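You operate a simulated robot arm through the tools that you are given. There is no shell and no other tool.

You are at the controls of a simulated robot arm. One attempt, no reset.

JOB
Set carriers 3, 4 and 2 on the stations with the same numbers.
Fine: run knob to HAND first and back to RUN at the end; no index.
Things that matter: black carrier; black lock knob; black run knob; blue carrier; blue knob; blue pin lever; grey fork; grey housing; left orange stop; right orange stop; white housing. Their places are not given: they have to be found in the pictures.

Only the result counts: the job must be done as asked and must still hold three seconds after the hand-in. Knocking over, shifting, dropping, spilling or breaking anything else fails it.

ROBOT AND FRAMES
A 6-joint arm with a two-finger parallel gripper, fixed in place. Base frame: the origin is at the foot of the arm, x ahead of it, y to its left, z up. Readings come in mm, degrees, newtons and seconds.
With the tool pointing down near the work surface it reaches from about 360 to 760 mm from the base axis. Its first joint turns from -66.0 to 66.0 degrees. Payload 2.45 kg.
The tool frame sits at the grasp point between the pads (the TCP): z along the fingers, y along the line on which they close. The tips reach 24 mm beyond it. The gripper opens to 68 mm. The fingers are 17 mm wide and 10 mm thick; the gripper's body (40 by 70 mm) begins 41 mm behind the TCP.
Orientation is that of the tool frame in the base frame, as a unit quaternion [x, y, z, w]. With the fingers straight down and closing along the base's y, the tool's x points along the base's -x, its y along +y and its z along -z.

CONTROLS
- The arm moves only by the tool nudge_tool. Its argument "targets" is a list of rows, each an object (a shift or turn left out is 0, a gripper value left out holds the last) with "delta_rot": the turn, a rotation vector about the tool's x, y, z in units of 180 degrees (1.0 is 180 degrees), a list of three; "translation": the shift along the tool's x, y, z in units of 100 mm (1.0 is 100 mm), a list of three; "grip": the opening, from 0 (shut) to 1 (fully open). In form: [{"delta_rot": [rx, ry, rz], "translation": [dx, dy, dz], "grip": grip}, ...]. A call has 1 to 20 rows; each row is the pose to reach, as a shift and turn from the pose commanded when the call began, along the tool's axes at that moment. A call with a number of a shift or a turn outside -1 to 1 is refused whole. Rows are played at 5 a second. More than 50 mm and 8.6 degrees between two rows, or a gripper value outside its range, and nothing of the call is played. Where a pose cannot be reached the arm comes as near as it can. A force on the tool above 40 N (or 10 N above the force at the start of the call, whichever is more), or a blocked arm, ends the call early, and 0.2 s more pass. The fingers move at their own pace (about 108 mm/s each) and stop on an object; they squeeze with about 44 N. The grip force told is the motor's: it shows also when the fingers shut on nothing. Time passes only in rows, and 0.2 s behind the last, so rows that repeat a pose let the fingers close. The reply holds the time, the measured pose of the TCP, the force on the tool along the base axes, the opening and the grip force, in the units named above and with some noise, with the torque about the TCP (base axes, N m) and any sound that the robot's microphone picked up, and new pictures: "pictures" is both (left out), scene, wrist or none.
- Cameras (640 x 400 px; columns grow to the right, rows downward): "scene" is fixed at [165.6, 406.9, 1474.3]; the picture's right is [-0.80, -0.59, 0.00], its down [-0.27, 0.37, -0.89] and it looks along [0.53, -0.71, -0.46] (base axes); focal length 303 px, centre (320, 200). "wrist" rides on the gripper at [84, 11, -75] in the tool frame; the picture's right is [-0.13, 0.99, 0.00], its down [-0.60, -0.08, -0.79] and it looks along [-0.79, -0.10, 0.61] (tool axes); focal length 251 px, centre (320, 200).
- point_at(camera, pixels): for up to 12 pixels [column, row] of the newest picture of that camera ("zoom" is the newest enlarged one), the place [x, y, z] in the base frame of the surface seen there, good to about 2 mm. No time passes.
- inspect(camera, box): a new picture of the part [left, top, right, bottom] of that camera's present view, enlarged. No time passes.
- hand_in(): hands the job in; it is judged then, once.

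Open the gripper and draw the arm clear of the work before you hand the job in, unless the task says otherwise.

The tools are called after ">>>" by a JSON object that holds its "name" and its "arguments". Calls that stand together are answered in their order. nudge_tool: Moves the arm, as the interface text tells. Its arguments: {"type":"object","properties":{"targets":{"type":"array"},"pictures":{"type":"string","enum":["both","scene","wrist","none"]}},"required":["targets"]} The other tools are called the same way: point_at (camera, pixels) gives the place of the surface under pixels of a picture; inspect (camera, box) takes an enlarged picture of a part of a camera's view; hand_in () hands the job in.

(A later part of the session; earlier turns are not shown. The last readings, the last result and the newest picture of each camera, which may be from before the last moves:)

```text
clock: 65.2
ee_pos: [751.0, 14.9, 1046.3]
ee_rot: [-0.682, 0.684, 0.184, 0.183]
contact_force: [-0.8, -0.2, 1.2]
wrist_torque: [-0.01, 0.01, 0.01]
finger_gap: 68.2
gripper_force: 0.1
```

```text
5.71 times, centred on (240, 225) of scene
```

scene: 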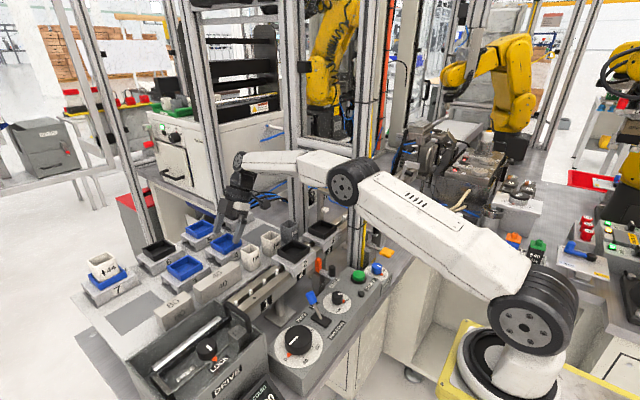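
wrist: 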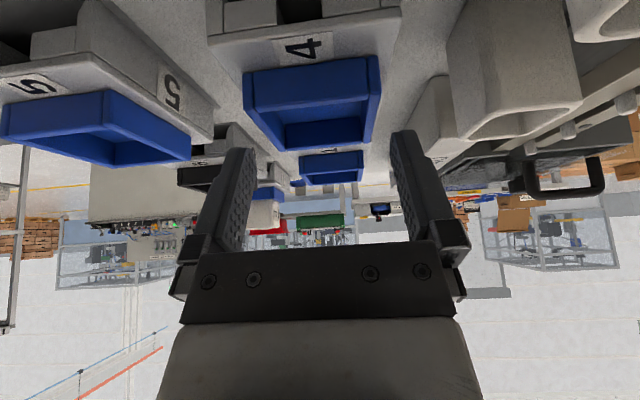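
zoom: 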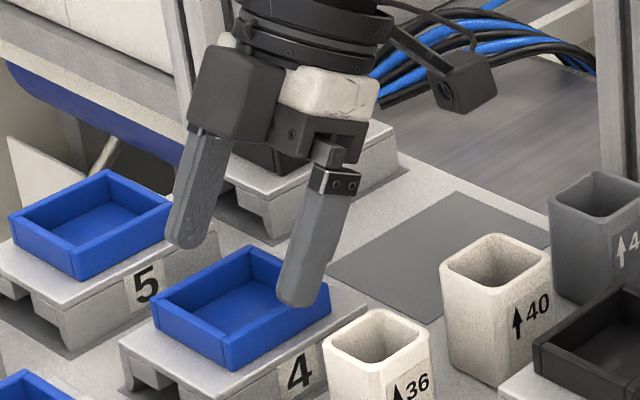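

Tray 4 lies between the fingers (cols 244–380). I lower 20 mm and close.

>>> {"name": "nudge_tool", "arguments": {"targets": [{"translation": [0.033, 0, 0.058], "grip": 1}, {"translation": [0.067, 0, 0.115], "grip": 1}, {"translation": [0.1, 0, 0.173], "grip": 1}, {"translation": [0.1, 0, 0.173], "grip": 1}]}}

>>> {"name": "inspect", "arguments": {"camera": "scene", "box": [200, 210, 280, 265]}}

```text
clock: 66.2
ee_pos: [748.7, 15.5, 1025.7]
ee_rot: [-0.682, 0.684, 0.183, 0.182]
contact_force: [-0.7, -0.6, -0.8]
wrist_torque: [-0.03, -0.01, 0.03]
finger_gap: 67.8
gripper_force: 0.0
```

scene: 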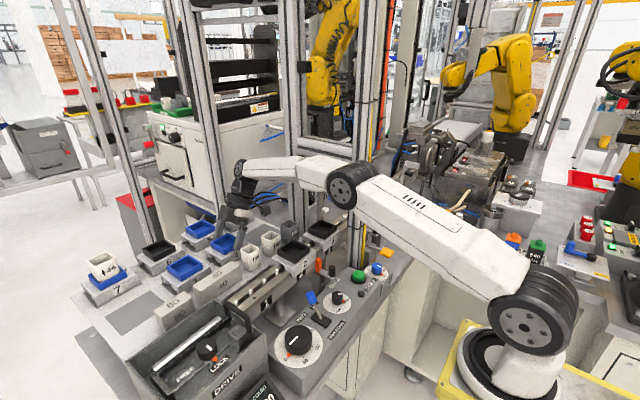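
wrist: 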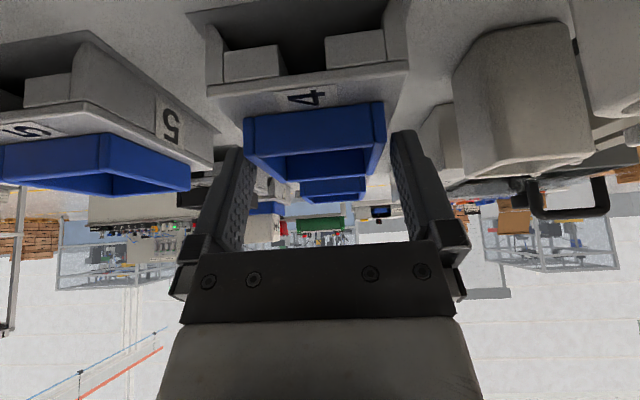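

```text
7.27 times, centred on (240, 238) of scene
```

zoom: 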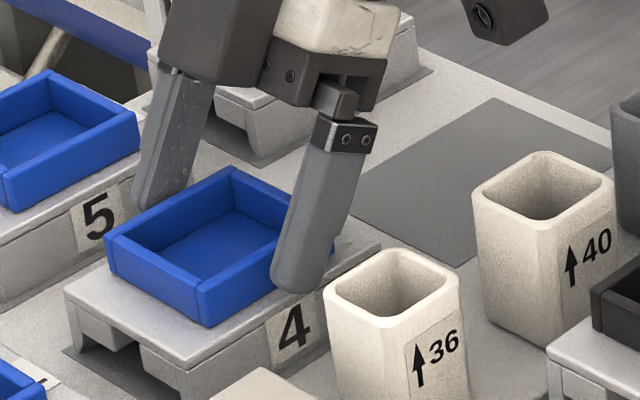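

The fingers flank the tray with no contact. I close the gripper.

>>> {"name": "nudge_tool", "arguments": {"targets": [{"grip": 0.6}, {"grip": 0.6}, {"grip": 0.6}], "pictures": "wrist"}}

```text
clock: 67.0
ee_pos: [751.1, 15.7, 1024.2]
ee_rot: [-0.682, 0.684, 0.183, 0.182]
contact_force: [0.5, 0.0, 0.3]
wrist_torque: [0.03, -0.06, 0.02]
finger_gap: 56.4
gripper_force: 43.5
```

wrist: 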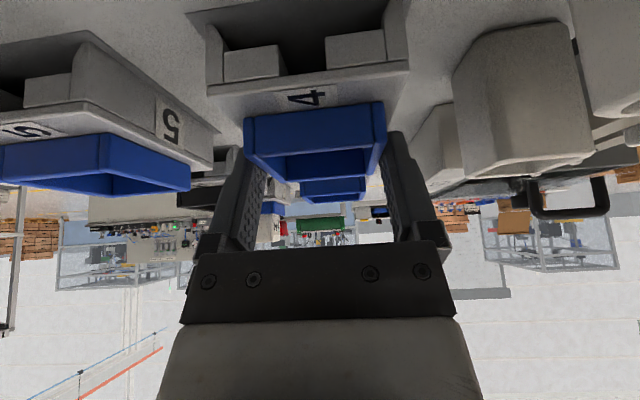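

Held (gap 56.4 mm). I lift 45 mm, then carry diagonally up and toward the rail.

>>> {"name": "nudge_tool", "arguments": {"targets": [{"translation": [-0.025, 0, -0.0433], "grip": 0.6}, {"translation": [-0.05, 0, -0.0866], "grip": 0.6}, {"translation": [-0.125, 0, -0.2165], "grip": 0.6}, {"translation": [-0.225, 0, -0.39], "grip": 0.6}, {"translation": [-0.225, 0, -0.39], "grip": 0.6}]}}

>>> {"name": "inspect", "arguments": {"camera": "scene", "box": [190, 190, 290, 260]}}

```text
clock: 68.2
ee_pos: [748.3, 16.4, 1071.0]
ee_rot: [-0.682, 0.684, 0.183, 0.182]
contact_force: [0.0, 0.2, -2.0]
wrist_torque: [0.0, 0.0, 0.01]
finger_gap: 56.6
gripper_force: 44.0
```

scene: 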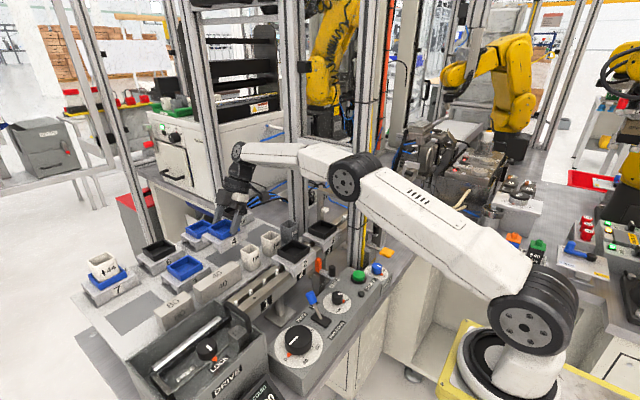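
wrist: 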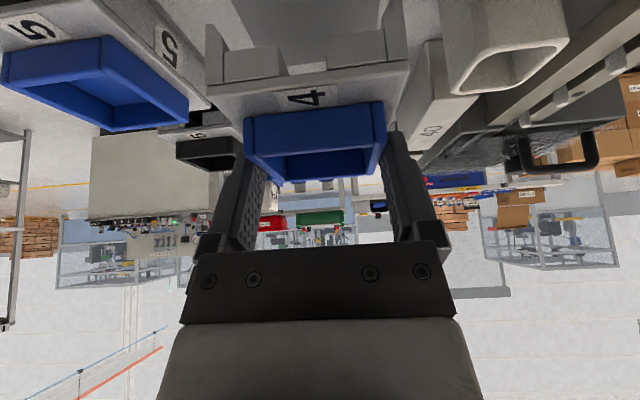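

```text
5.71 times, centred on (240, 225) of scene
```

zoom: 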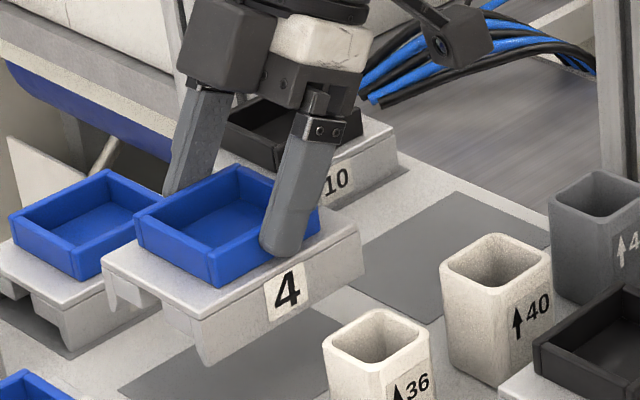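

Carrier 4 is lifted level. I carry it up and toward the robot, over the cups.

>>> {"name": "nudge_tool", "arguments": {"targets": [{"translation": [-0.0625, 0.125, -0.108], "grip": 0.6}, {"translation": [-0.125, 0.25, -0.2165], "grip": 0.6}, {"translation": [-0.175, 0.42, -0.303], "grip": 0.6}, {"translation": [-0.225, 0.6, -0.39], "grip": 0.6}, {"translation": [-0.26, 0.8, -0.45], "grip": 0.6}, {"translation": [-0.3, 1.0, -0.52], "grip": 0.6}], "pictures": "none"}}

>>> {"name": "nudge_tool", "arguments": {"targets": [{"translation": [0, 0.33, 0], "grip": 0.6}, {"translation": [0, 0.66, 0], "grip": 0.6}, {"translation": [0, 1.0, 0], "grip": 0.6}, {"translation": [0, 1.0, 0], "grip": 0.6}]}}

```text
clock: 69.5
ee_pos: [650.0, 15.2, 1131.5]
ee_rot: [-0.682, 0.684, 0.185, 0.182]
contact_force: [0.8, 0.2, -2.4]
wrist_torque: [-0.03, 0.02, -0.02]
finger_gap: 56.4
gripper_force: 43.8
```

```text
clock: 70.5
ee_pos: [549.4, 15.2, 1131.3]
ee_rot: [-0.681, 0.685, 0.183, 0.183]
contact_force: [-1.0, -0.6, -3.1]
wrist_torque: [-0.02, 0.03, 0.03]
finger_gap: 56.1
gripper_force: 43.9
```

scene: 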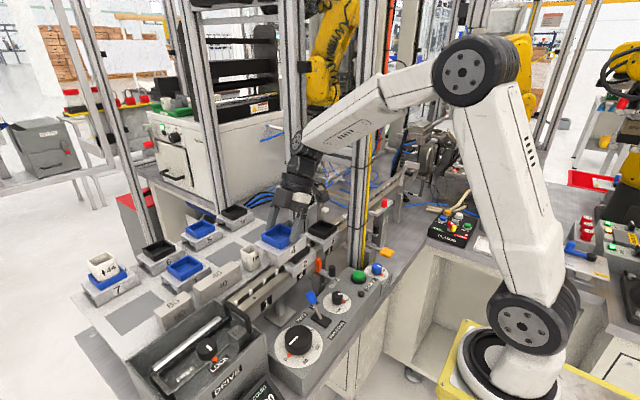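
wrist: 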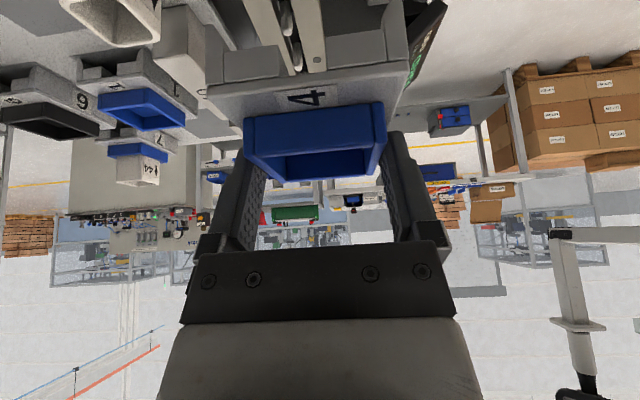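

I retract further to x≈400, in front of the post.

>>> {"name": "nudge_tool", "arguments": {"targets": [{"translation": [0, 0.33, 0], "grip": 0.6}, {"translation": [0, 0.66, 0], "grip": 0.6}, {"translation": [0, 1.0, 0], "grip": 0.6}], "pictures": "none"}}

>>> {"name": "nudge_tool", "arguments": {"targets": [{"translation": [0, 0.25, 0], "grip": 0.6}, {"translation": [0, 0.5, 0], "grip": 0.6}, {"translation": [0, 0.5, 0], "grip": 0.6}]}}

```text
clock: 71.3
ee_pos: [447.6, 15.2, 1130.3]
ee_rot: [-0.682, 0.684, 0.183, 0.182]
contact_force: [-0.2, 0.9, -2.4]
wrist_torque: [-0.04, -0.02, -0.01]
finger_gap: 56.2
gripper_force: 44.4
```

```text
clock: 72.2
ee_pos: [399.9, 16.2, 1129.5]
ee_rot: [-0.682, 0.684, 0.183, 0.183]
contact_force: [-0.2, 0.2, -2.5]
wrist_torque: [-0.02, 0.01, -0.01]
finger_gap: 56.6
gripper_force: 44.1
```

scene: 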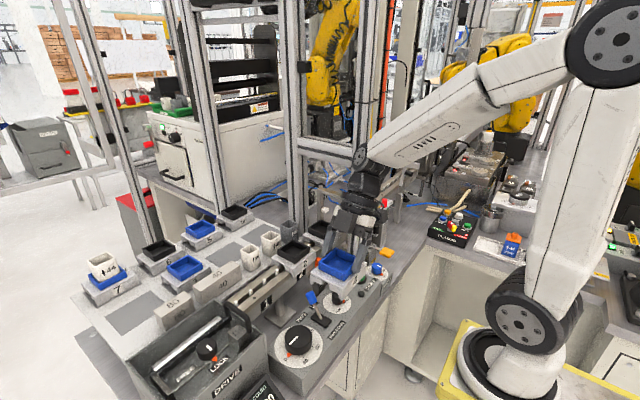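
wrist: 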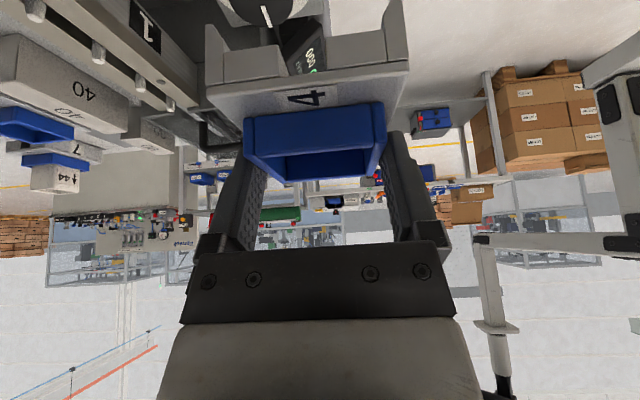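

Before the sweep I check what stands in the region y −300…−450, x 350–600 on the right.

>>> {"name": "point_at", "arguments": {"camera": "scene", "pixels": [[450, 230], [455, 212], [490, 220], [511, 240], [470, 180], [405, 160], [430, 150], [440, 185], [404, 200], [387, 205], [465, 160], [493, 205]]}}

```text
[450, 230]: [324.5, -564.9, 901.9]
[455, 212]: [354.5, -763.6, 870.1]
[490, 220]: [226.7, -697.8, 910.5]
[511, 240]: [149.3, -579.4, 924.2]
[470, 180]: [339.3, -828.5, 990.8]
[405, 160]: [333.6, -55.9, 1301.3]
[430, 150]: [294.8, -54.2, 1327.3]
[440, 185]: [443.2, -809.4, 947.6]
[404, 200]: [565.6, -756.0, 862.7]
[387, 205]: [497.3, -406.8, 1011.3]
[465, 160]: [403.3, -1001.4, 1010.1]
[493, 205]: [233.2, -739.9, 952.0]
```

The way is clear. I sweep along −y in three calls.

>>> {"name": "nudge_tool", "arguments": {"targets": [{"translation": [0.318, 0, -0.183], "grip": 0.6}, {"translation": [0.635, 0, -0.367], "grip": 0.6}, {"translation": [0.9526, 0, -0.55], "grip": 0.6}], "pictures": "scene"}}

>>> {"name": "nudge_tool", "arguments": {"targets": [{"translation": [0.318, 0, -0.183], "grip": 0.6}, {"translation": [0.635, 0, -0.367], "grip": 0.6}, {"translation": [0.9526, 0, -0.55], "grip": 0.6}], "pictures": "scene"}}

```text
clock: 73.0
ee_pos: [402.3, -94.5, 1129.8]
ee_rot: [-0.683, 0.683, 0.184, 0.183]
contact_force: [-0.5, 0.0, -3.2]
wrist_torque: [-0.03, 0.02, 0.0]
finger_gap: 56.3
gripper_force: 43.7
```

scene: 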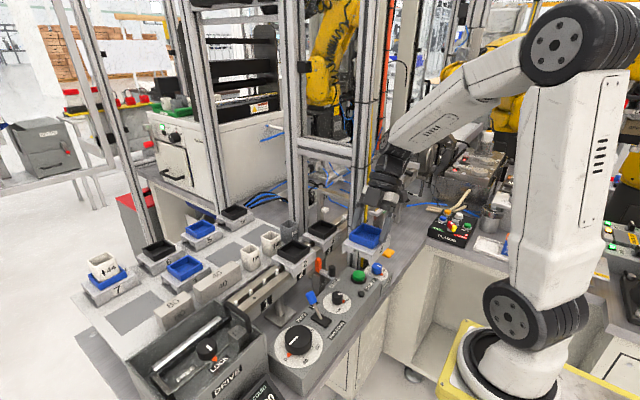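

```text
clock: 73.8
ee_pos: [398.9, -205.6, 1131.1]
ee_rot: [-0.682, 0.684, 0.184, 0.183]
contact_force: [-0.7, 0.7, -3.1]
wrist_torque: [0.01, 0.01, -0.01]
finger_gap: 56.4
gripper_force: 43.7
```

scene: 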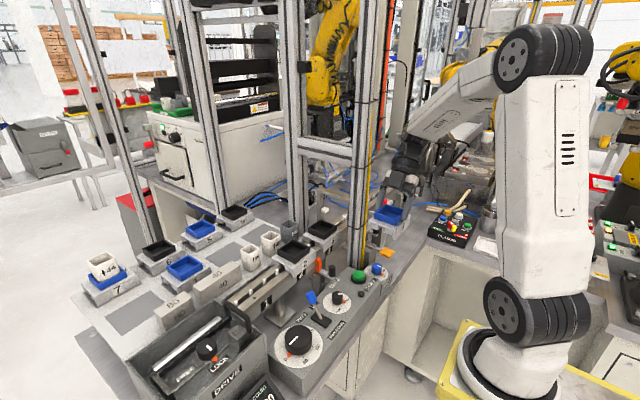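

Clear so far. Third sweep call to y≈−315.

>>> {"name": "nudge_tool", "arguments": {"targets": [{"translation": [0.318, 0, -0.183], "grip": 0.6}, {"translation": [0.635, 0, -0.367], "grip": 0.6}, {"translation": [0.9526, 0, -0.55], "grip": 0.6}, {"translation": [0.9526, 0, -0.55], "grip": 0.6}]}}

```text
clock: 74.8
ee_pos: [401.0, -315.1, 1131.9]
ee_rot: [-0.682, 0.684, 0.184, 0.184]
contact_force: [-0.2, 0.1, -3.5]
wrist_torque: [-0.04, -0.02, -0.02]
finger_gap: 56.7
gripper_force: 44.0
```

scene: 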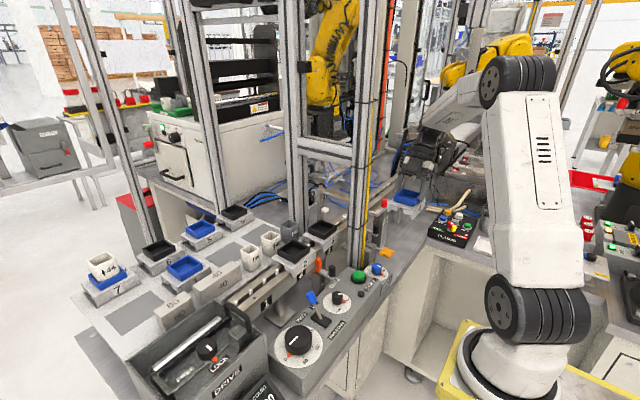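
wrist: 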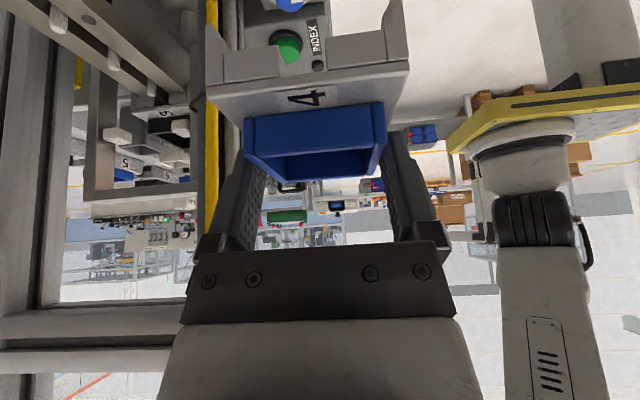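

I go forward in +x past the post, shifted 8 mm further to −y for clearance.

>>> {"name": "nudge_tool", "arguments": {"targets": [{"translation": [0.069, 0, -0.04], "grip": 0.6}, {"translation": [0.069, -0.3, -0.04], "grip": 0.6}, {"translation": [0.069, -0.6, -0.04], "grip": 0.6}, {"translation": [0.069, -0.85, -0.04], "grip": 0.6}]}}

>>> {"name": "inspect", "arguments": {"camera": "scene", "box": [330, 130, 450, 220]}}

```text
clock: 75.8
ee_pos: [485.2, -322.2, 1130.5]
ee_rot: [-0.681, 0.685, 0.183, 0.184]
contact_force: [0.7, 0.2, -3.0]
wrist_torque: [-0.05, 0.02, -0.01]
finger_gap: 56.7
gripper_force: 44.1
```

scene: 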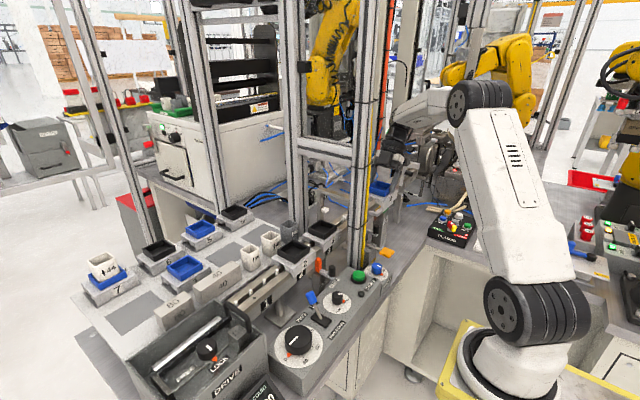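
wrist: 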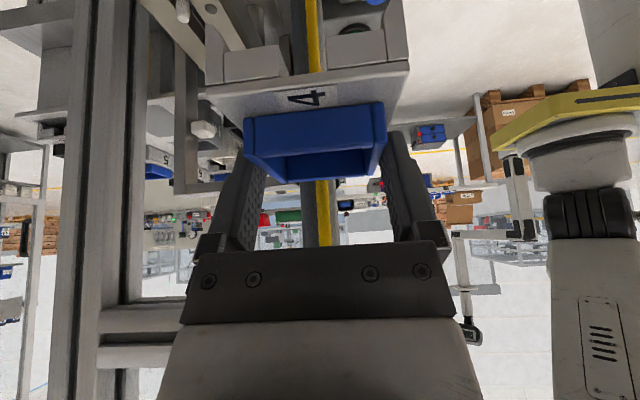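

```text
4.44 times, centred on (390, 175) of scene
```

zoom: 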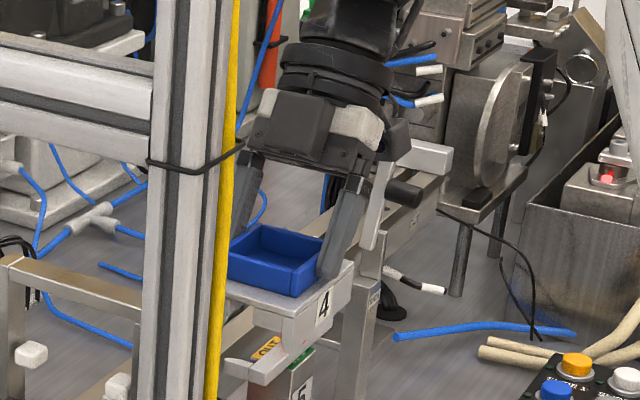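

Passing the post cleanly. I continue to x≈570.

>>> {"name": "nudge_tool", "arguments": {"targets": [{"translation": [0, -0.3, 0], "grip": 0.6}, {"translation": [0, -0.6, 0], "grip": 0.6}, {"translation": [0, -0.85, 0], "grip": 0.6}, {"translation": [0, -0.85, 0], "grip": 0.6}]}}

>>> {"name": "inspect", "arguments": {"camera": "scene", "box": [330, 130, 450, 220]}}

>>> {"name": "inspect", "arguments": {"camera": "wrist", "box": [100, 0, 500, 250]}}

```text
clock: 76.8
ee_pos: [569.2, -321.3, 1130.2]
ee_rot: [-0.682, 0.684, 0.184, 0.183]
contact_force: [-0.1, -0.5, -2.4]
wrist_torque: [-0.01, 0.01, 0.01]
finger_gap: 56.5
gripper_force: 44.1
```

scene: 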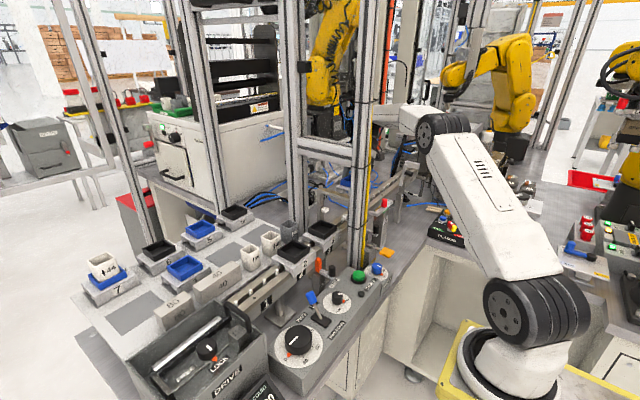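
wrist: 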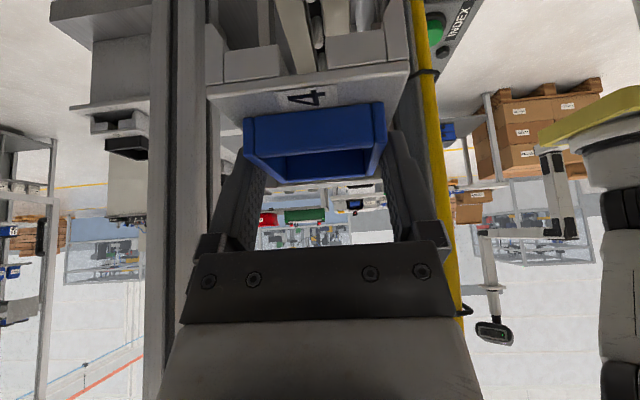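

```text
4.44 times, centred on (390, 175) of scene
```

zoom: 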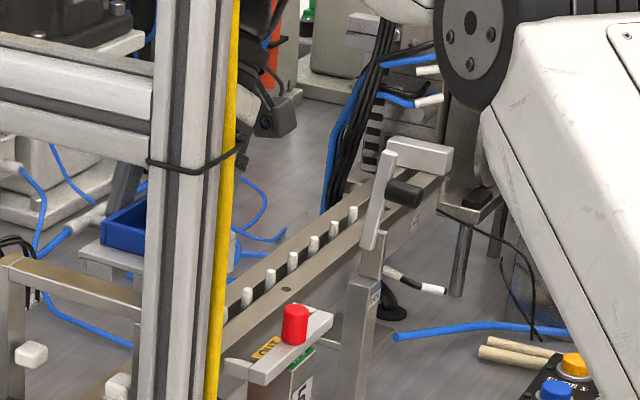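

```text
1.60 times, centred on (300, 125) of wrist
```

zoom: 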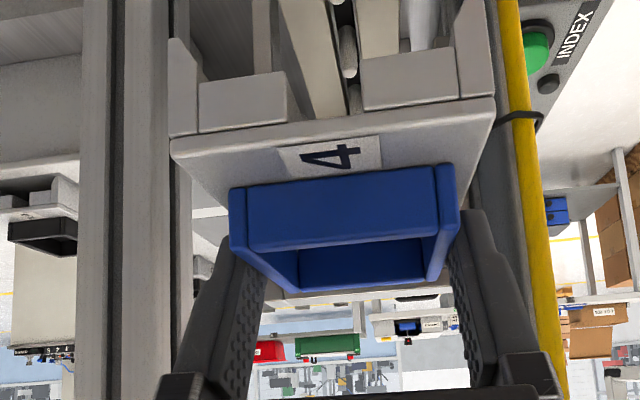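

Carrier 4 is over the rail beyond the post, lugs and pins visible at (300–420, 0–70). I measure the carrier's −y end and the rail and pins from the wrist camera.

>>> {"name": "point_at", "arguments": {"camera": "wrist", "pixels": [[250, 69], [362, 53], [214, 60], [398, 40], [305, 82], [318, 30], [322, 55], [300, 30], [345, 25], [212, 95], [405, 70], [320, 10]]}}

>>> {"name": "inspect", "arguments": {"camera": "wrist", "box": [190, 0, 430, 110]}}

```text
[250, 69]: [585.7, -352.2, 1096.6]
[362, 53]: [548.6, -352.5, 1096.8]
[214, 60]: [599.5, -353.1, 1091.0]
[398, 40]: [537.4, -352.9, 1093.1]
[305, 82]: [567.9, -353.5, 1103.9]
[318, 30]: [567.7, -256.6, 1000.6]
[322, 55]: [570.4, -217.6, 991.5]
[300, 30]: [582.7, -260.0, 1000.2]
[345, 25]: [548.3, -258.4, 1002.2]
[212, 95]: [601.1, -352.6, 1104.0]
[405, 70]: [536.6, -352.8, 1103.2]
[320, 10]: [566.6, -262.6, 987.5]
```

```text
2.67 times, centred on (310, 55) of wrist
```

zoom: 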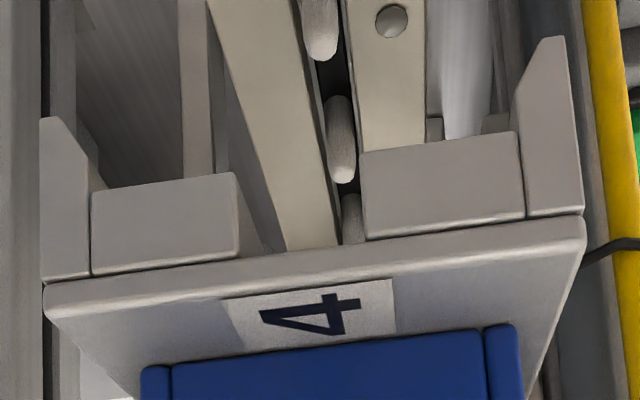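

The carrier's −y end is at −352.6, so its centre is −310; I shift +35.6 mm in y and +1.2 mm in x to station 4 (centre −274.5).

>>> {"name": "nudge_tool", "arguments": {"targets": [{"translation": [-0.103, -0.012, 0.059], "grip": 0.6}, {"translation": [-0.205, -0.012, 0.119], "grip": 0.6}, {"translation": [-0.308, -0.012, 0.178], "grip": 0.6}, {"translation": [-0.308, -0.012, 0.178], "grip": 0.6}]}}

>>> {"name": "inspect", "arguments": {"camera": "wrist", "box": [190, 0, 430, 110]}}

```text
clock: 77.8
ee_pos: [571.3, -285.3, 1131.2]
ee_rot: [-0.682, 0.684, 0.184, 0.183]
contact_force: [0.2, -0.3, -3.1]
wrist_torque: [0.02, -0.03, -0.01]
finger_gap: 56.4
gripper_force: 44.4
```

scene: 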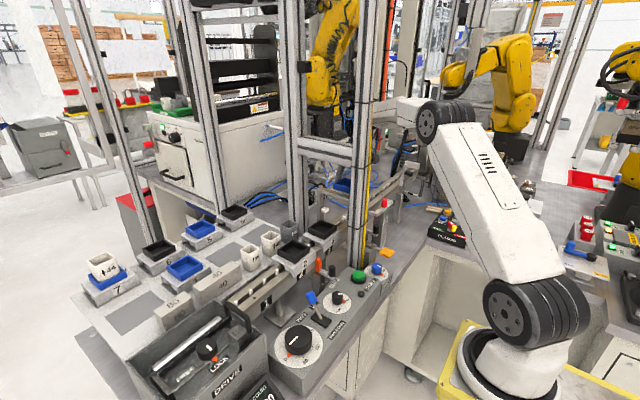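
wrist: 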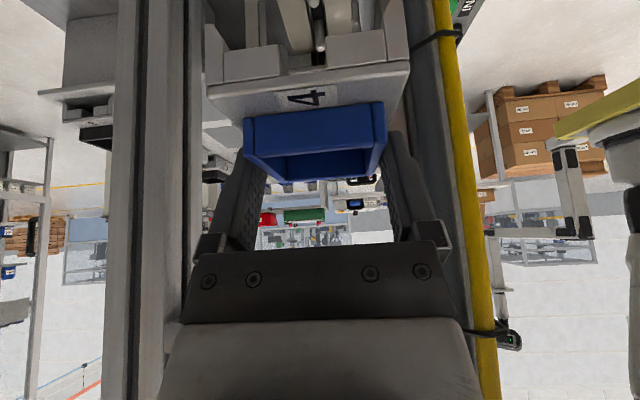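

```text
2.67 times, centred on (310, 55) of wrist
```

zoom: 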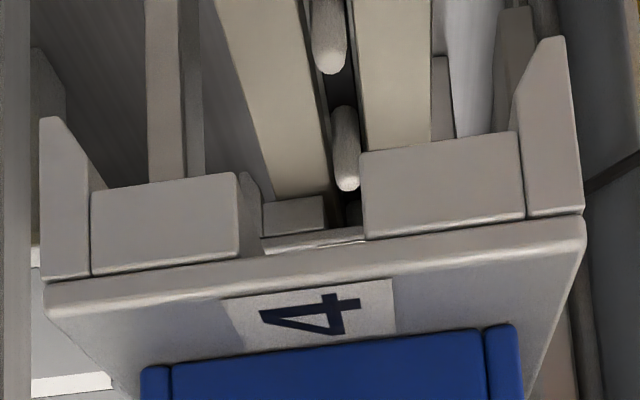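

Carrier 4 is lined up over station 4 (pin seen centred between the lugs). I lower to about 12 mm above the seat.

>>> {"name": "nudge_tool", "arguments": {"targets": [{"translation": [0.1, 0, 0.173], "grip": 0.6}, {"translation": [0.2, 0, 0.346], "grip": 0.6}, {"translation": [0.3, 0, 0.52], "grip": 0.6}, {"translation": [0.38, 0, 0.658], "grip": 0.6}, {"translation": [0.38, 0, 0.658], "grip": 0.6}]}}

>>> {"name": "inspect", "arguments": {"camera": "wrist", "box": [190, 0, 430, 150]}}

>>> {"name": "inspect", "arguments": {"camera": "scene", "box": [320, 180, 420, 250]}}

```text
clock: 79.0
ee_pos: [570.2, -286.7, 1055.3]
ee_rot: [-0.682, 0.684, 0.184, 0.183]
contact_force: [-0.2, -0.3, -3.3]
wrist_torque: [-0.07, -0.02, 0.0]
finger_gap: 56.5
gripper_force: 44.1
```

scene: 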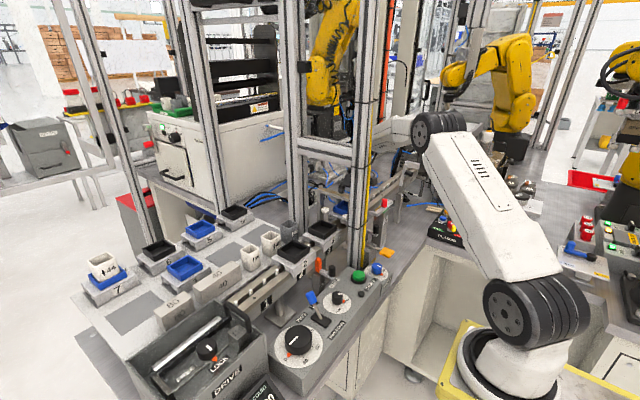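
wrist: 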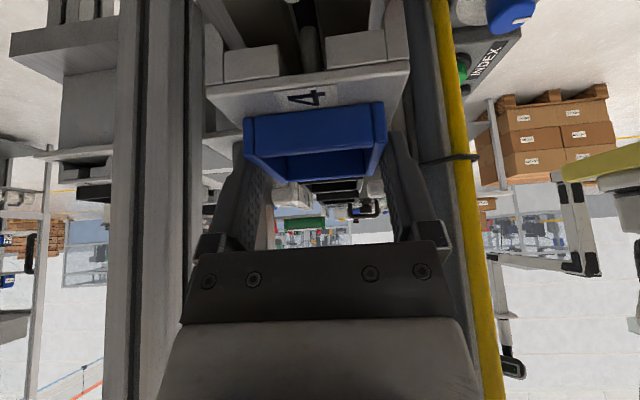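

```text
2.67 times, centred on (310, 75) of wrist
```

zoom: 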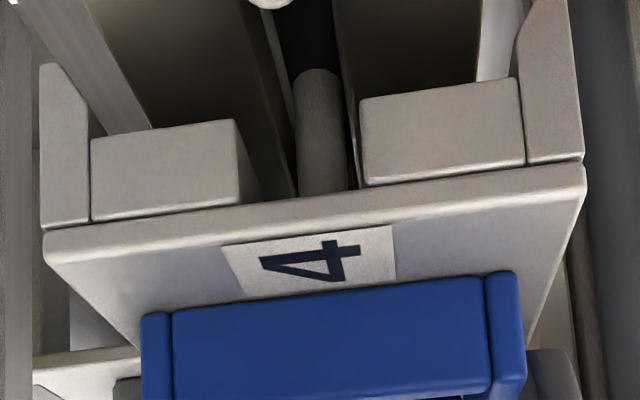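

```text
5.71 times, centred on (370, 215) of scene
```

zoom: 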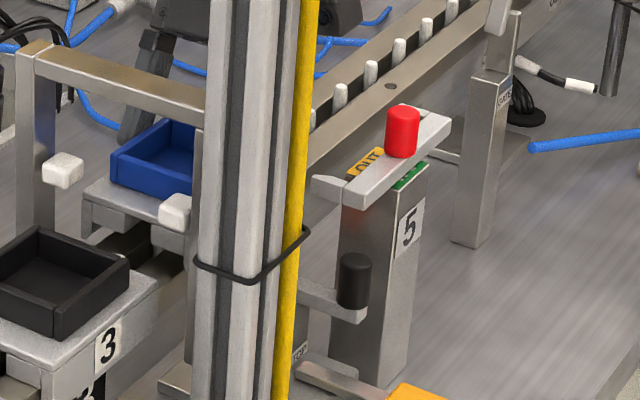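

I measure the carrier's −y face, lugs and the pin from the wrist camera at this height.

>>> {"name": "point_at", "arguments": {"camera": "wrist", "pixels": [[250, 65], [362, 55], [212, 60], [400, 40], [310, 85], [310, 45], [311, 30], [280, 70], [326, 60], [212, 95], [405, 70], [310, 60]]}}

>>> {"name": "point_at", "arguments": {"camera": "scene", "pixels": [[334, 218], [350, 210], [345, 202], [341, 207], [336, 222], [340, 212]]}}

```text
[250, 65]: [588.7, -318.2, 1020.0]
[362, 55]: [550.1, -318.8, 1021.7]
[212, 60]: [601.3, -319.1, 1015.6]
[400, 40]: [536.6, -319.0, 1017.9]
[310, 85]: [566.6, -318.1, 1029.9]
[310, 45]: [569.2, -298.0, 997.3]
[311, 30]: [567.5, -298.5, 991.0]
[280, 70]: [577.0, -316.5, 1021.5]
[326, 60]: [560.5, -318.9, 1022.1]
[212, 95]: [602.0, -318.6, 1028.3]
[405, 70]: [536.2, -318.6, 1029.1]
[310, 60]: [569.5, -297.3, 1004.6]
```

```text
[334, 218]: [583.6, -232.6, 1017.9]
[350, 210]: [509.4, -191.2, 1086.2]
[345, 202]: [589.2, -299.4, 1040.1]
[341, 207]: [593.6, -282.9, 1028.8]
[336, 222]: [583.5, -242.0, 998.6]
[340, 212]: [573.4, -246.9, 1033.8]
```

The carrier centre is ≈ −275.6 (pin-based station centre −274) and x≈569; I correct +1.2 mm in both and lower 8 mm.

>>> {"name": "nudge_tool", "arguments": {"targets": [{"translation": [-0.0104, -0.012, 0.006], "grip": 0.6}, {"translation": [0.01, -0.012, 0.04], "grip": 0.6}, {"translation": [0.0296, -0.012, 0.075], "grip": 0.6}, {"translation": [0.0296, -0.012, 0.075], "grip": 0.6}], "pictures": "wrist"}}

>>> {"name": "inspect", "arguments": {"camera": "wrist", "box": [190, 0, 430, 150]}}

```text
clock: 80.0
ee_pos: [571.0, -285.0, 1045.2]
ee_rot: [-0.682, 0.684, 0.184, 0.184]
contact_force: [0.1, -0.2, -3.2]
wrist_torque: [0.01, 0.03, 0.01]
finger_gap: 56.6
gripper_force: 44.4
```

wrist: 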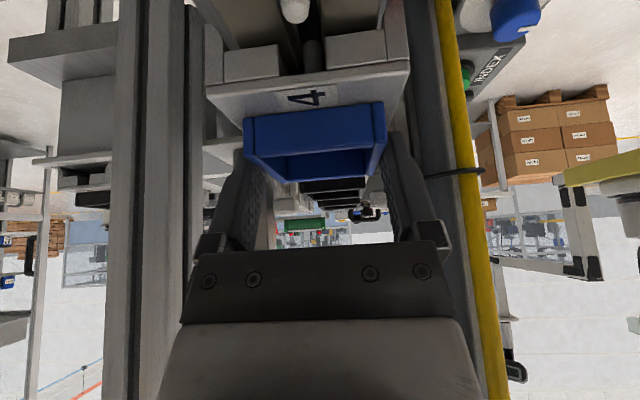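

```text
2.67 times, centred on (310, 75) of wrist
```

zoom: 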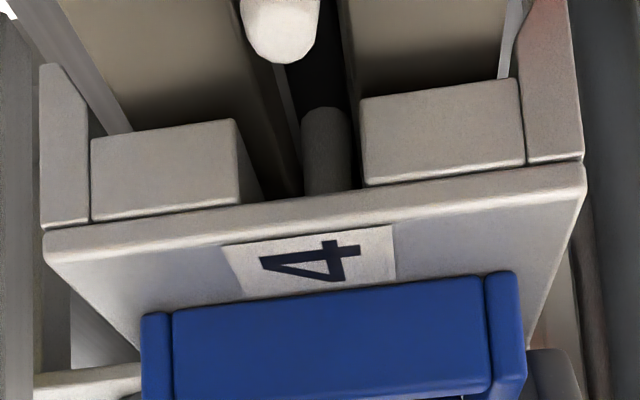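

Pins run between the lugs. I creep down 2 mm.

>>> {"name": "nudge_tool", "arguments": {"targets": [{"translation": [0.005, 0, 0.00866], "grip": 0.6}, {"translation": [0.01, 0, 0.0173], "grip": 0.6}, {"translation": [0.01, 0, 0.0173], "grip": 0.6}], "pictures": "none"}}

>>> {"name": "nudge_tool", "arguments": {"targets": [{"translation": [0.0025, 0, 0.0043], "grip": 0.6}, {"translation": [0.005, 0, 0.00866], "grip": 0.6}, {"translation": [0.005, 0, 0.00866], "grip": 0.6}], "pictures": "none"}}

```text
clock: 80.8
ee_pos: [572.2, -284.7, 1044.7]
ee_rot: [-0.682, 0.684, 0.184, 0.183]
contact_force: [-0.2, -1.0, -2.7]
wrist_torque: [-0.03, -0.01, -0.02]
finger_gap: 56.7
gripper_force: 43.8
```

```text
clock: 81.5
ee_pos: [571.1, -285.1, 1044.9]
ee_rot: [-0.682, 0.684, 0.184, 0.184]
contact_force: [0.8, -0.1, -3.1]
wrist_torque: [-0.03, -0.03, -0.04]
finger_gap: 56.4
gripper_force: 43.9
```

No contact yet (−3 N is the weight). I creep further by 0.5–1 mm steps.

>>> {"name": "nudge_tool", "arguments": {"targets": [{"translation": [0.0025, 0, 0.0043], "grip": 0.6}, {"translation": [0.005, 0, 0.00866], "grip": 0.6}, {"translation": [0.005, 0, 0.00866], "grip": 0.6}], "pictures": "none"}}

>>> {"name": "nudge_tool", "arguments": {"targets": [{"translation": [0.0025, 0, 0.0043], "grip": 0.6}, {"translation": [0.0025, 0, 0.0043], "grip": 0.6}], "pictures": "none"}}

```text
clock: 82.3
ee_pos: [572.3, -285.3, 1044.7]
ee_rot: [-0.683, 0.683, 0.183, 0.183]
contact_force: [1.0, 0.9, -0.8]
wrist_torque: [-0.1, -0.05, 0.01]
finger_gap: 56.6
gripper_force: 44.1
```

```text
clock: 83.0
ee_pos: [571.9, -285.4, 1043.8]
ee_rot: [-0.682, 0.684, 0.182, 0.184]
contact_force: [-2.9, -0.5, 5.4]
wrist_torque: [-0.09, -0.01, -0.02]
finger_gap: 56.2
gripper_force: 44.4
```

Contact (+5.4 N) at the expected height. I check the pictures before release.

>>> {"name": "inspect", "arguments": {"camera": "wrist", "box": [190, 0, 430, 150]}}

>>> {"name": "point_at", "arguments": {"camera": "wrist", "pixels": [[250, 65], [362, 55], [212, 60], [400, 40], [310, 85], [280, 70], [326, 60], [212, 95], [405, 70], [300, 15]]}}

>>> {"name": "inspect", "arguments": {"camera": "scene", "box": [325, 190, 385, 235]}}

```text
2.67 times, centred on (310, 75) of wrist
```

zoom: 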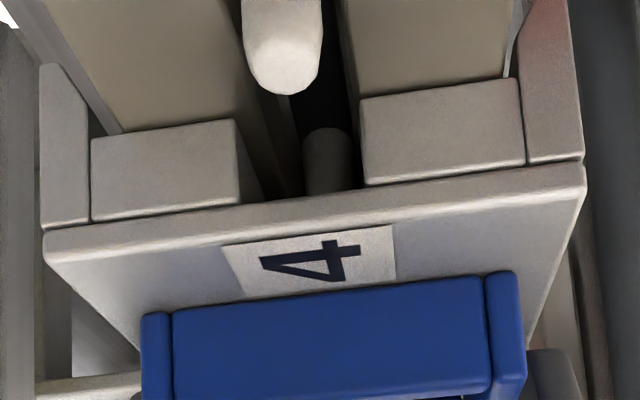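

```text
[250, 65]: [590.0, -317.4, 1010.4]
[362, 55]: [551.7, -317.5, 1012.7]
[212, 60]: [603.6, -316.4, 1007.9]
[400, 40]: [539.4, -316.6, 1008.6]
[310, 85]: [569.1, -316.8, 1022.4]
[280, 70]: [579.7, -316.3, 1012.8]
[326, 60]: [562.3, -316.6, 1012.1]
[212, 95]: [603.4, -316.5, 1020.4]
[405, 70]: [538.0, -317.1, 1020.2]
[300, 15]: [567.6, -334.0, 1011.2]
```

```text
8.89 times, centred on (355, 212) of scene
```

zoom: 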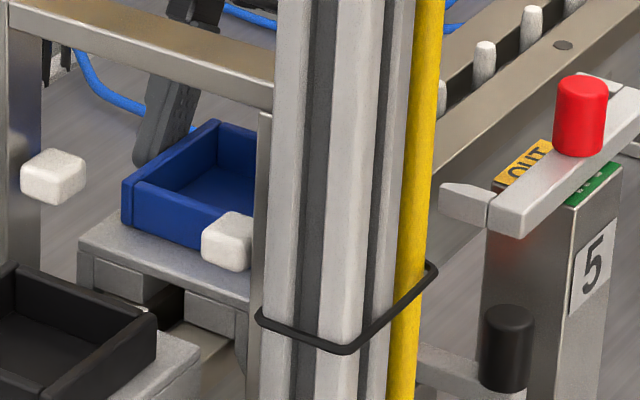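

I verify the seat height of carrier 4 with the scene camera.

>>> {"name": "point_at", "arguments": {"camera": "zoom", "pixels": [[85, 250], [240, 290], [125, 190], [215, 125], [100, 275], [165, 245], [120, 285], [210, 310], [185, 335], [150, 300], [230, 280], [180, 262]]}}

```text
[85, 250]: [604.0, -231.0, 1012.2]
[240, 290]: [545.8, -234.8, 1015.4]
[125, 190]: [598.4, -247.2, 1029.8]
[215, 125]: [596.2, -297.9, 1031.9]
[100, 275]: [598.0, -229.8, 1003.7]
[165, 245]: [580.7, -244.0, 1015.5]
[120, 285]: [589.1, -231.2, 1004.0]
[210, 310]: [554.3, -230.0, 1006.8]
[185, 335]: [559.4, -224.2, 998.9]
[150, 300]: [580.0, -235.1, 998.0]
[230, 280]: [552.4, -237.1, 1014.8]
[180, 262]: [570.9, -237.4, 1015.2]
```

Plate top at 1015, same as the other seated carriers; centre y≈−274. I release and rise.

>>> {"name": "nudge_tool", "arguments": {"targets": [{"grip": 1}, {"grip": 1}, {"grip": 1}, {"translation": [-0.05, 0, -0.0866], "grip": 1}, {"translation": [-0.15, 0, -0.26], "grip": 1}, {"translation": [-0.3, 0, -0.52], "grip": 1}, {"translation": [-0.45, 0, -0.78], "grip": 1}, {"translation": [-0.45, 0, -0.78], "grip": 1}]}}

>>> {"name": "inspect", "arguments": {"camera": "scene", "box": [325, 190, 385, 235]}}

>>> {"name": "inspect", "arguments": {"camera": "wrist", "box": [190, 0, 430, 150]}}

```text
clock: 84.8
ee_pos: [571.3, -285.3, 1133.5]
ee_rot: [-0.682, 0.684, 0.185, 0.183]
contact_force: [-0.1, 1.1, 0.1]
wrist_torque: [0.01, 0.0, -0.04]
finger_gap: 67.8
gripper_force: 0.1
```

scene: 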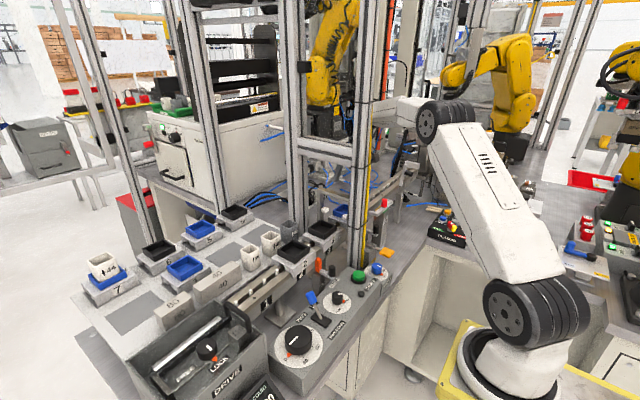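
wrist: 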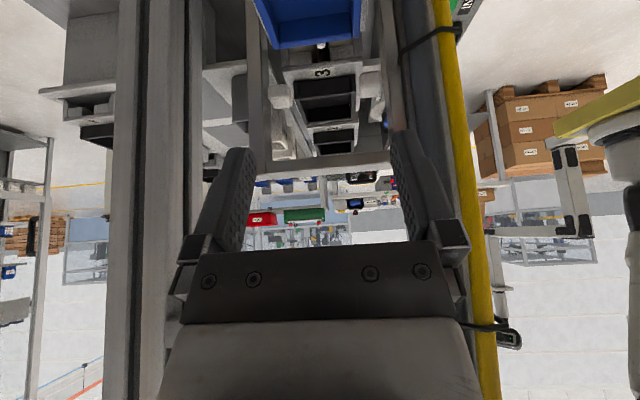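

```text
8.89 times, centred on (355, 212) of scene
```

zoom: 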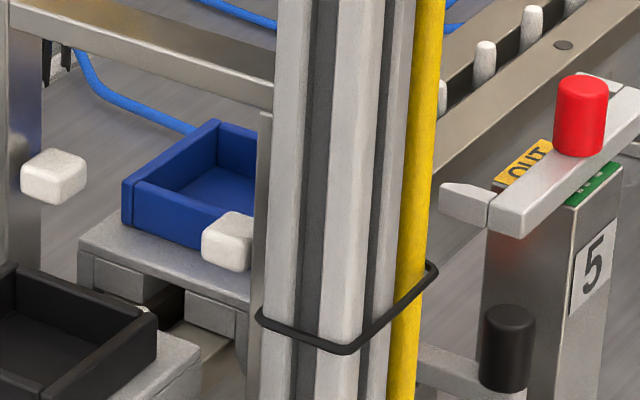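

```text
2.67 times, centred on (310, 75) of wrist
```

zoom: 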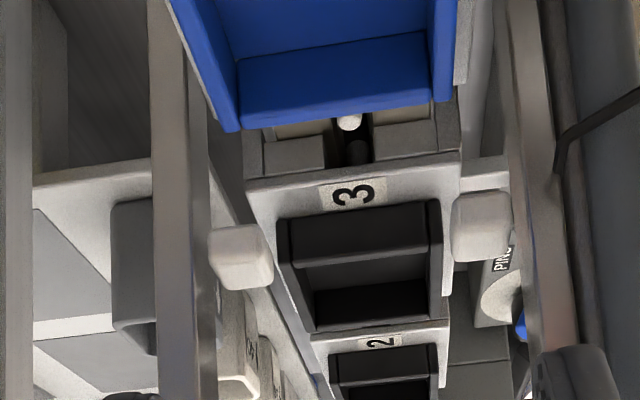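

All three carriers line up (4, 3, 2 seen at (310, 20), (325, 75), (330, 130)). I withdraw: first −y, then back past the post.

>>> {"name": "nudge_tool", "arguments": {"targets": [{"translation": [0.156, 0, -0.09], "grip": 1}, {"translation": [0.312, 0, -0.18], "grip": 1}, {"translation": [0.312, 0.33, -0.18], "grip": 1}, {"translation": [0.312, 0.66, -0.18], "grip": 1}, {"translation": [0.312, 1.0, -0.18], "grip": 1}], "pictures": "scene"}}

>>> {"name": "nudge_tool", "arguments": {"targets": [{"translation": [0, 0.35, 0], "grip": 0.65}, {"translation": [0, 0.7, 0], "grip": 0.65}, {"translation": [0, 0.7, 0], "grip": 0.65}], "pictures": "scene"}}

```text
clock: 86.0
ee_pos: [473.3, -323.1, 1132.8]
ee_rot: [-0.682, 0.684, 0.183, 0.183]
contact_force: [-0.7, 0.4, -0.5]
wrist_torque: [-0.03, 0.0, -0.01]
finger_gap: 68.1
gripper_force: 0.0
```

scene: 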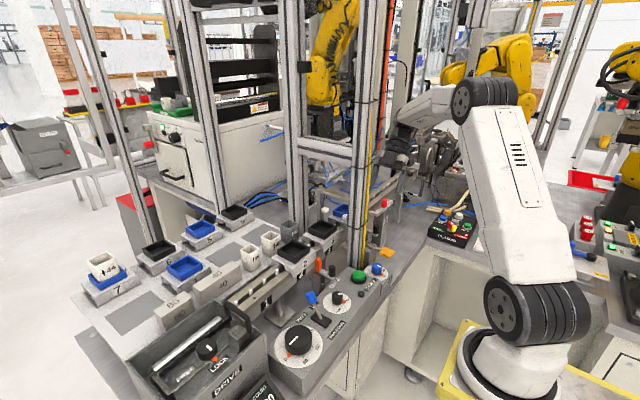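

```text
clock: 86.8
ee_pos: [401.5, -322.7, 1134.8]
ee_rot: [-0.682, 0.685, 0.183, 0.182]
contact_force: [-0.2, -0.8, -0.1]
wrist_torque: [-0.04, -0.03, 0.0]
finger_gap: 44.2
gripper_force: 0.0
```

scene: 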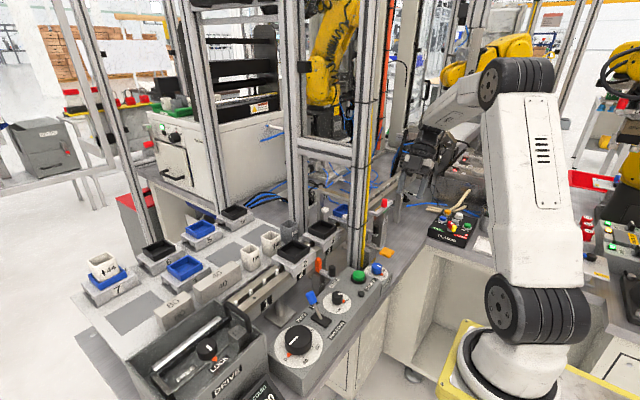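

Now I level the hand while sweeping back toward the run knob.

>>> {"name": "nudge_tool", "arguments": {"targets": [{"delta_rot": [0, 0.0417, 0], "translation": [-0.238, 0, 0.1375], "grip": 0.65}, {"delta_rot": [0, 0.0833, 0], "translation": [-0.476, 0, 0.275], "grip": 0.65}, {"delta_rot": [0, 0.125, 0], "translation": [-0.714, 0, 0.4125], "grip": 0.65}, {"delta_rot": [0, 0.1667, 0], "translation": [-0.9526, 0, 0.55], "grip": 0.65}, {"delta_rot": [0, 0.1667, 0], "translation": [-0.9526, 0, 0.55], "grip": 0.65}]}}

```text
clock: 88.0
ee_pos: [401.3, -210.8, 1131.8]
ee_rot: [-0.706, 0.708, 0.0, -0.001]
contact_force: [-0.5, 0.4, -0.3]
wrist_torque: [0.01, 0.02, 0.01]
finger_gap: 44.3
gripper_force: 0.0
```

scene: 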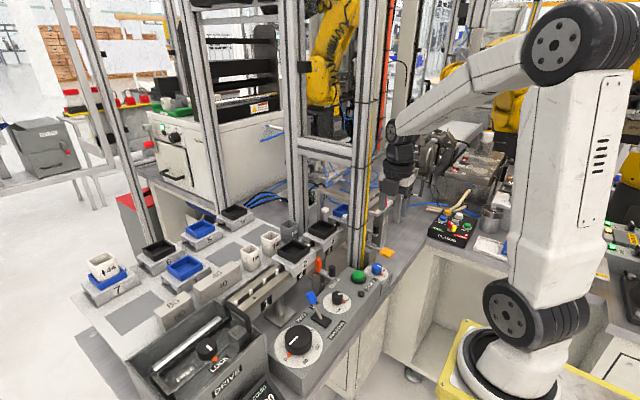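
wrist: 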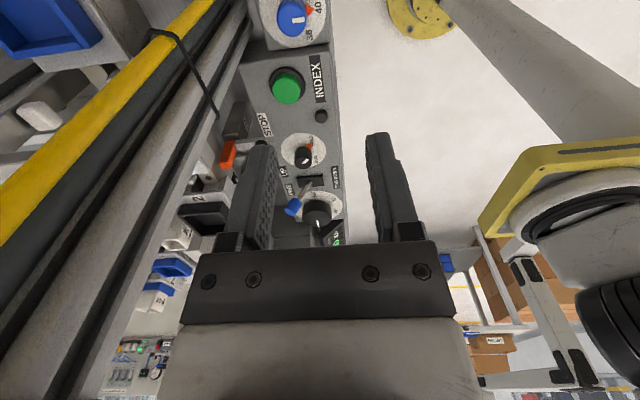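

I move on toward the knob.

>>> {"name": "nudge_tool", "arguments": {"targets": [{"translation": [-0.3, 0, 0], "grip": 0.65}, {"translation": [-0.6, 0, 0], "grip": 0.65}, {"translation": [-0.9, 0, 0], "grip": 0.65}], "pictures": "none"}}

>>> {"name": "nudge_tool", "arguments": {"targets": [{"translation": [-0.3, -0.15, 0], "grip": 0.65}, {"translation": [-0.6, -0.35, 0.1], "grip": 0.65}, {"translation": [-0.74, -0.474, 0.45], "grip": 0.65}, {"translation": [-0.74, -0.474, 0.82], "grip": 0.65}, {"translation": [-0.74, -0.474, 0.82], "grip": 0.65}]}}

```text
clock: 88.8
ee_pos: [403.7, -121.9, 1132.7]
ee_rot: [-0.706, 0.708, 0.0, -0.001]
contact_force: [-1.3, 0.9, 0.3]
wrist_torque: [-0.02, -0.01, 0.02]
finger_gap: 44.1
gripper_force: 0.1
```

```text
clock: 90.0
ee_pos: [449.8, -46.9, 1048.8]
ee_rot: [-0.707, 0.708, 0.001, -0.001]
contact_force: [0.0, -0.5, -0.1]
wrist_torque: [-0.01, 0.0, 0.02]
finger_gap: 44.1
gripper_force: 0.0
```

scene: 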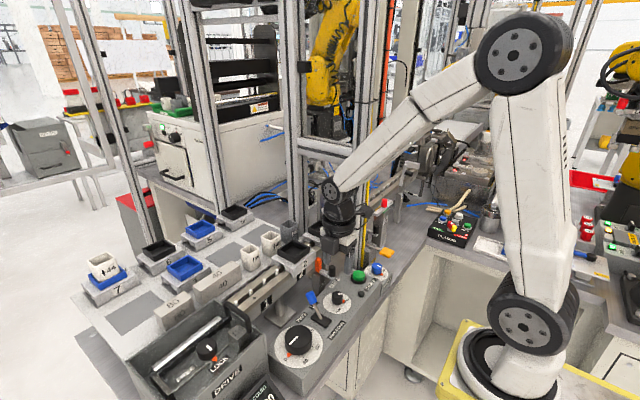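
wrist: 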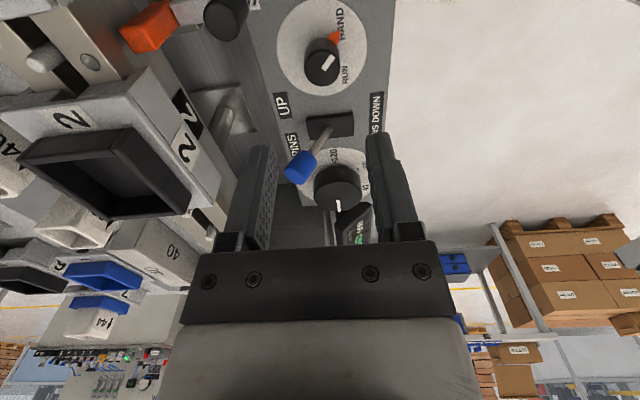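

Knob is at wrist (322, 65), pointing to HAND. I descend 97 mm around it, fingers open 44 mm.

>>> {"name": "nudge_tool", "arguments": {"targets": [{"translation": [0, 0, 0.35], "grip": 0.65}, {"translation": [0, 0, 0.6], "grip": 0.65}, {"translation": [0, 0, 0.6], "grip": 0.65}]}}

>>> {"name": "inspect", "arguments": {"camera": "wrist", "box": [180, 20, 460, 200]}}

```text
clock: 90.8
ee_pos: [448.9, -47.7, 989.6]
ee_rot: [-0.706, 0.708, 0.001, 0.0]
contact_force: [0.5, 1.3, 0.7]
wrist_torque: [0.0, 0.02, -0.01]
finger_gap: 44.1
gripper_force: 0.0
```

scene: 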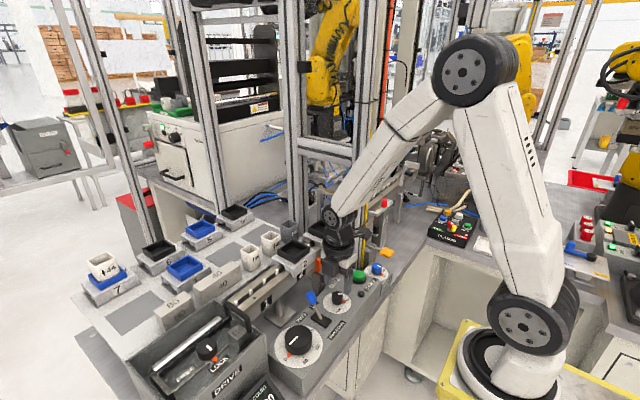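
wrist: 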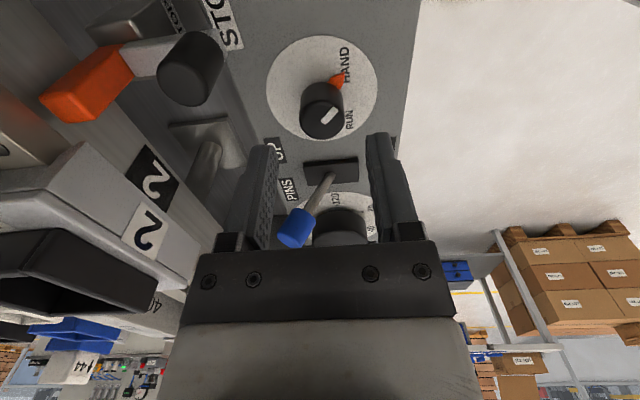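

```text
2.22 times, centred on (320, 110) of wrist
```

zoom: 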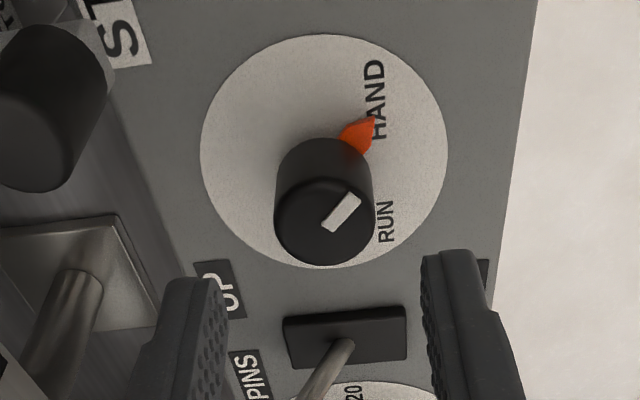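

Knob is centred between the fingers (col 322). I descend the last 38 mm.

>>> {"name": "nudge_tool", "arguments": {"targets": [{"translation": [0, 0, 0.2], "grip": 0.65}, {"translation": [0, 0, 0.375], "grip": 0.65}, {"translation": [0, 0, 0.375], "grip": 0.65}], "pictures": "wrist"}}

```text
clock: 91.5
ee_pos: [448.8, -47.6, 953.2]
ee_rot: [-0.706, 0.708, 0.001, -0.001]
contact_force: [-0.5, 0.1, 0.1]
wrist_torque: [-0.02, 0.0, -0.04]
finger_gap: 44.4
gripper_force: 0.0
```

wrist: 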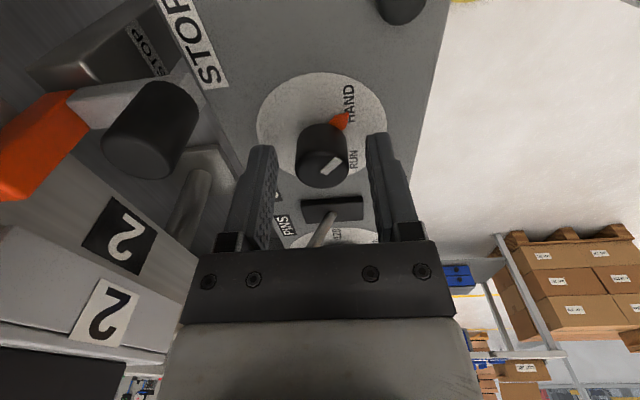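

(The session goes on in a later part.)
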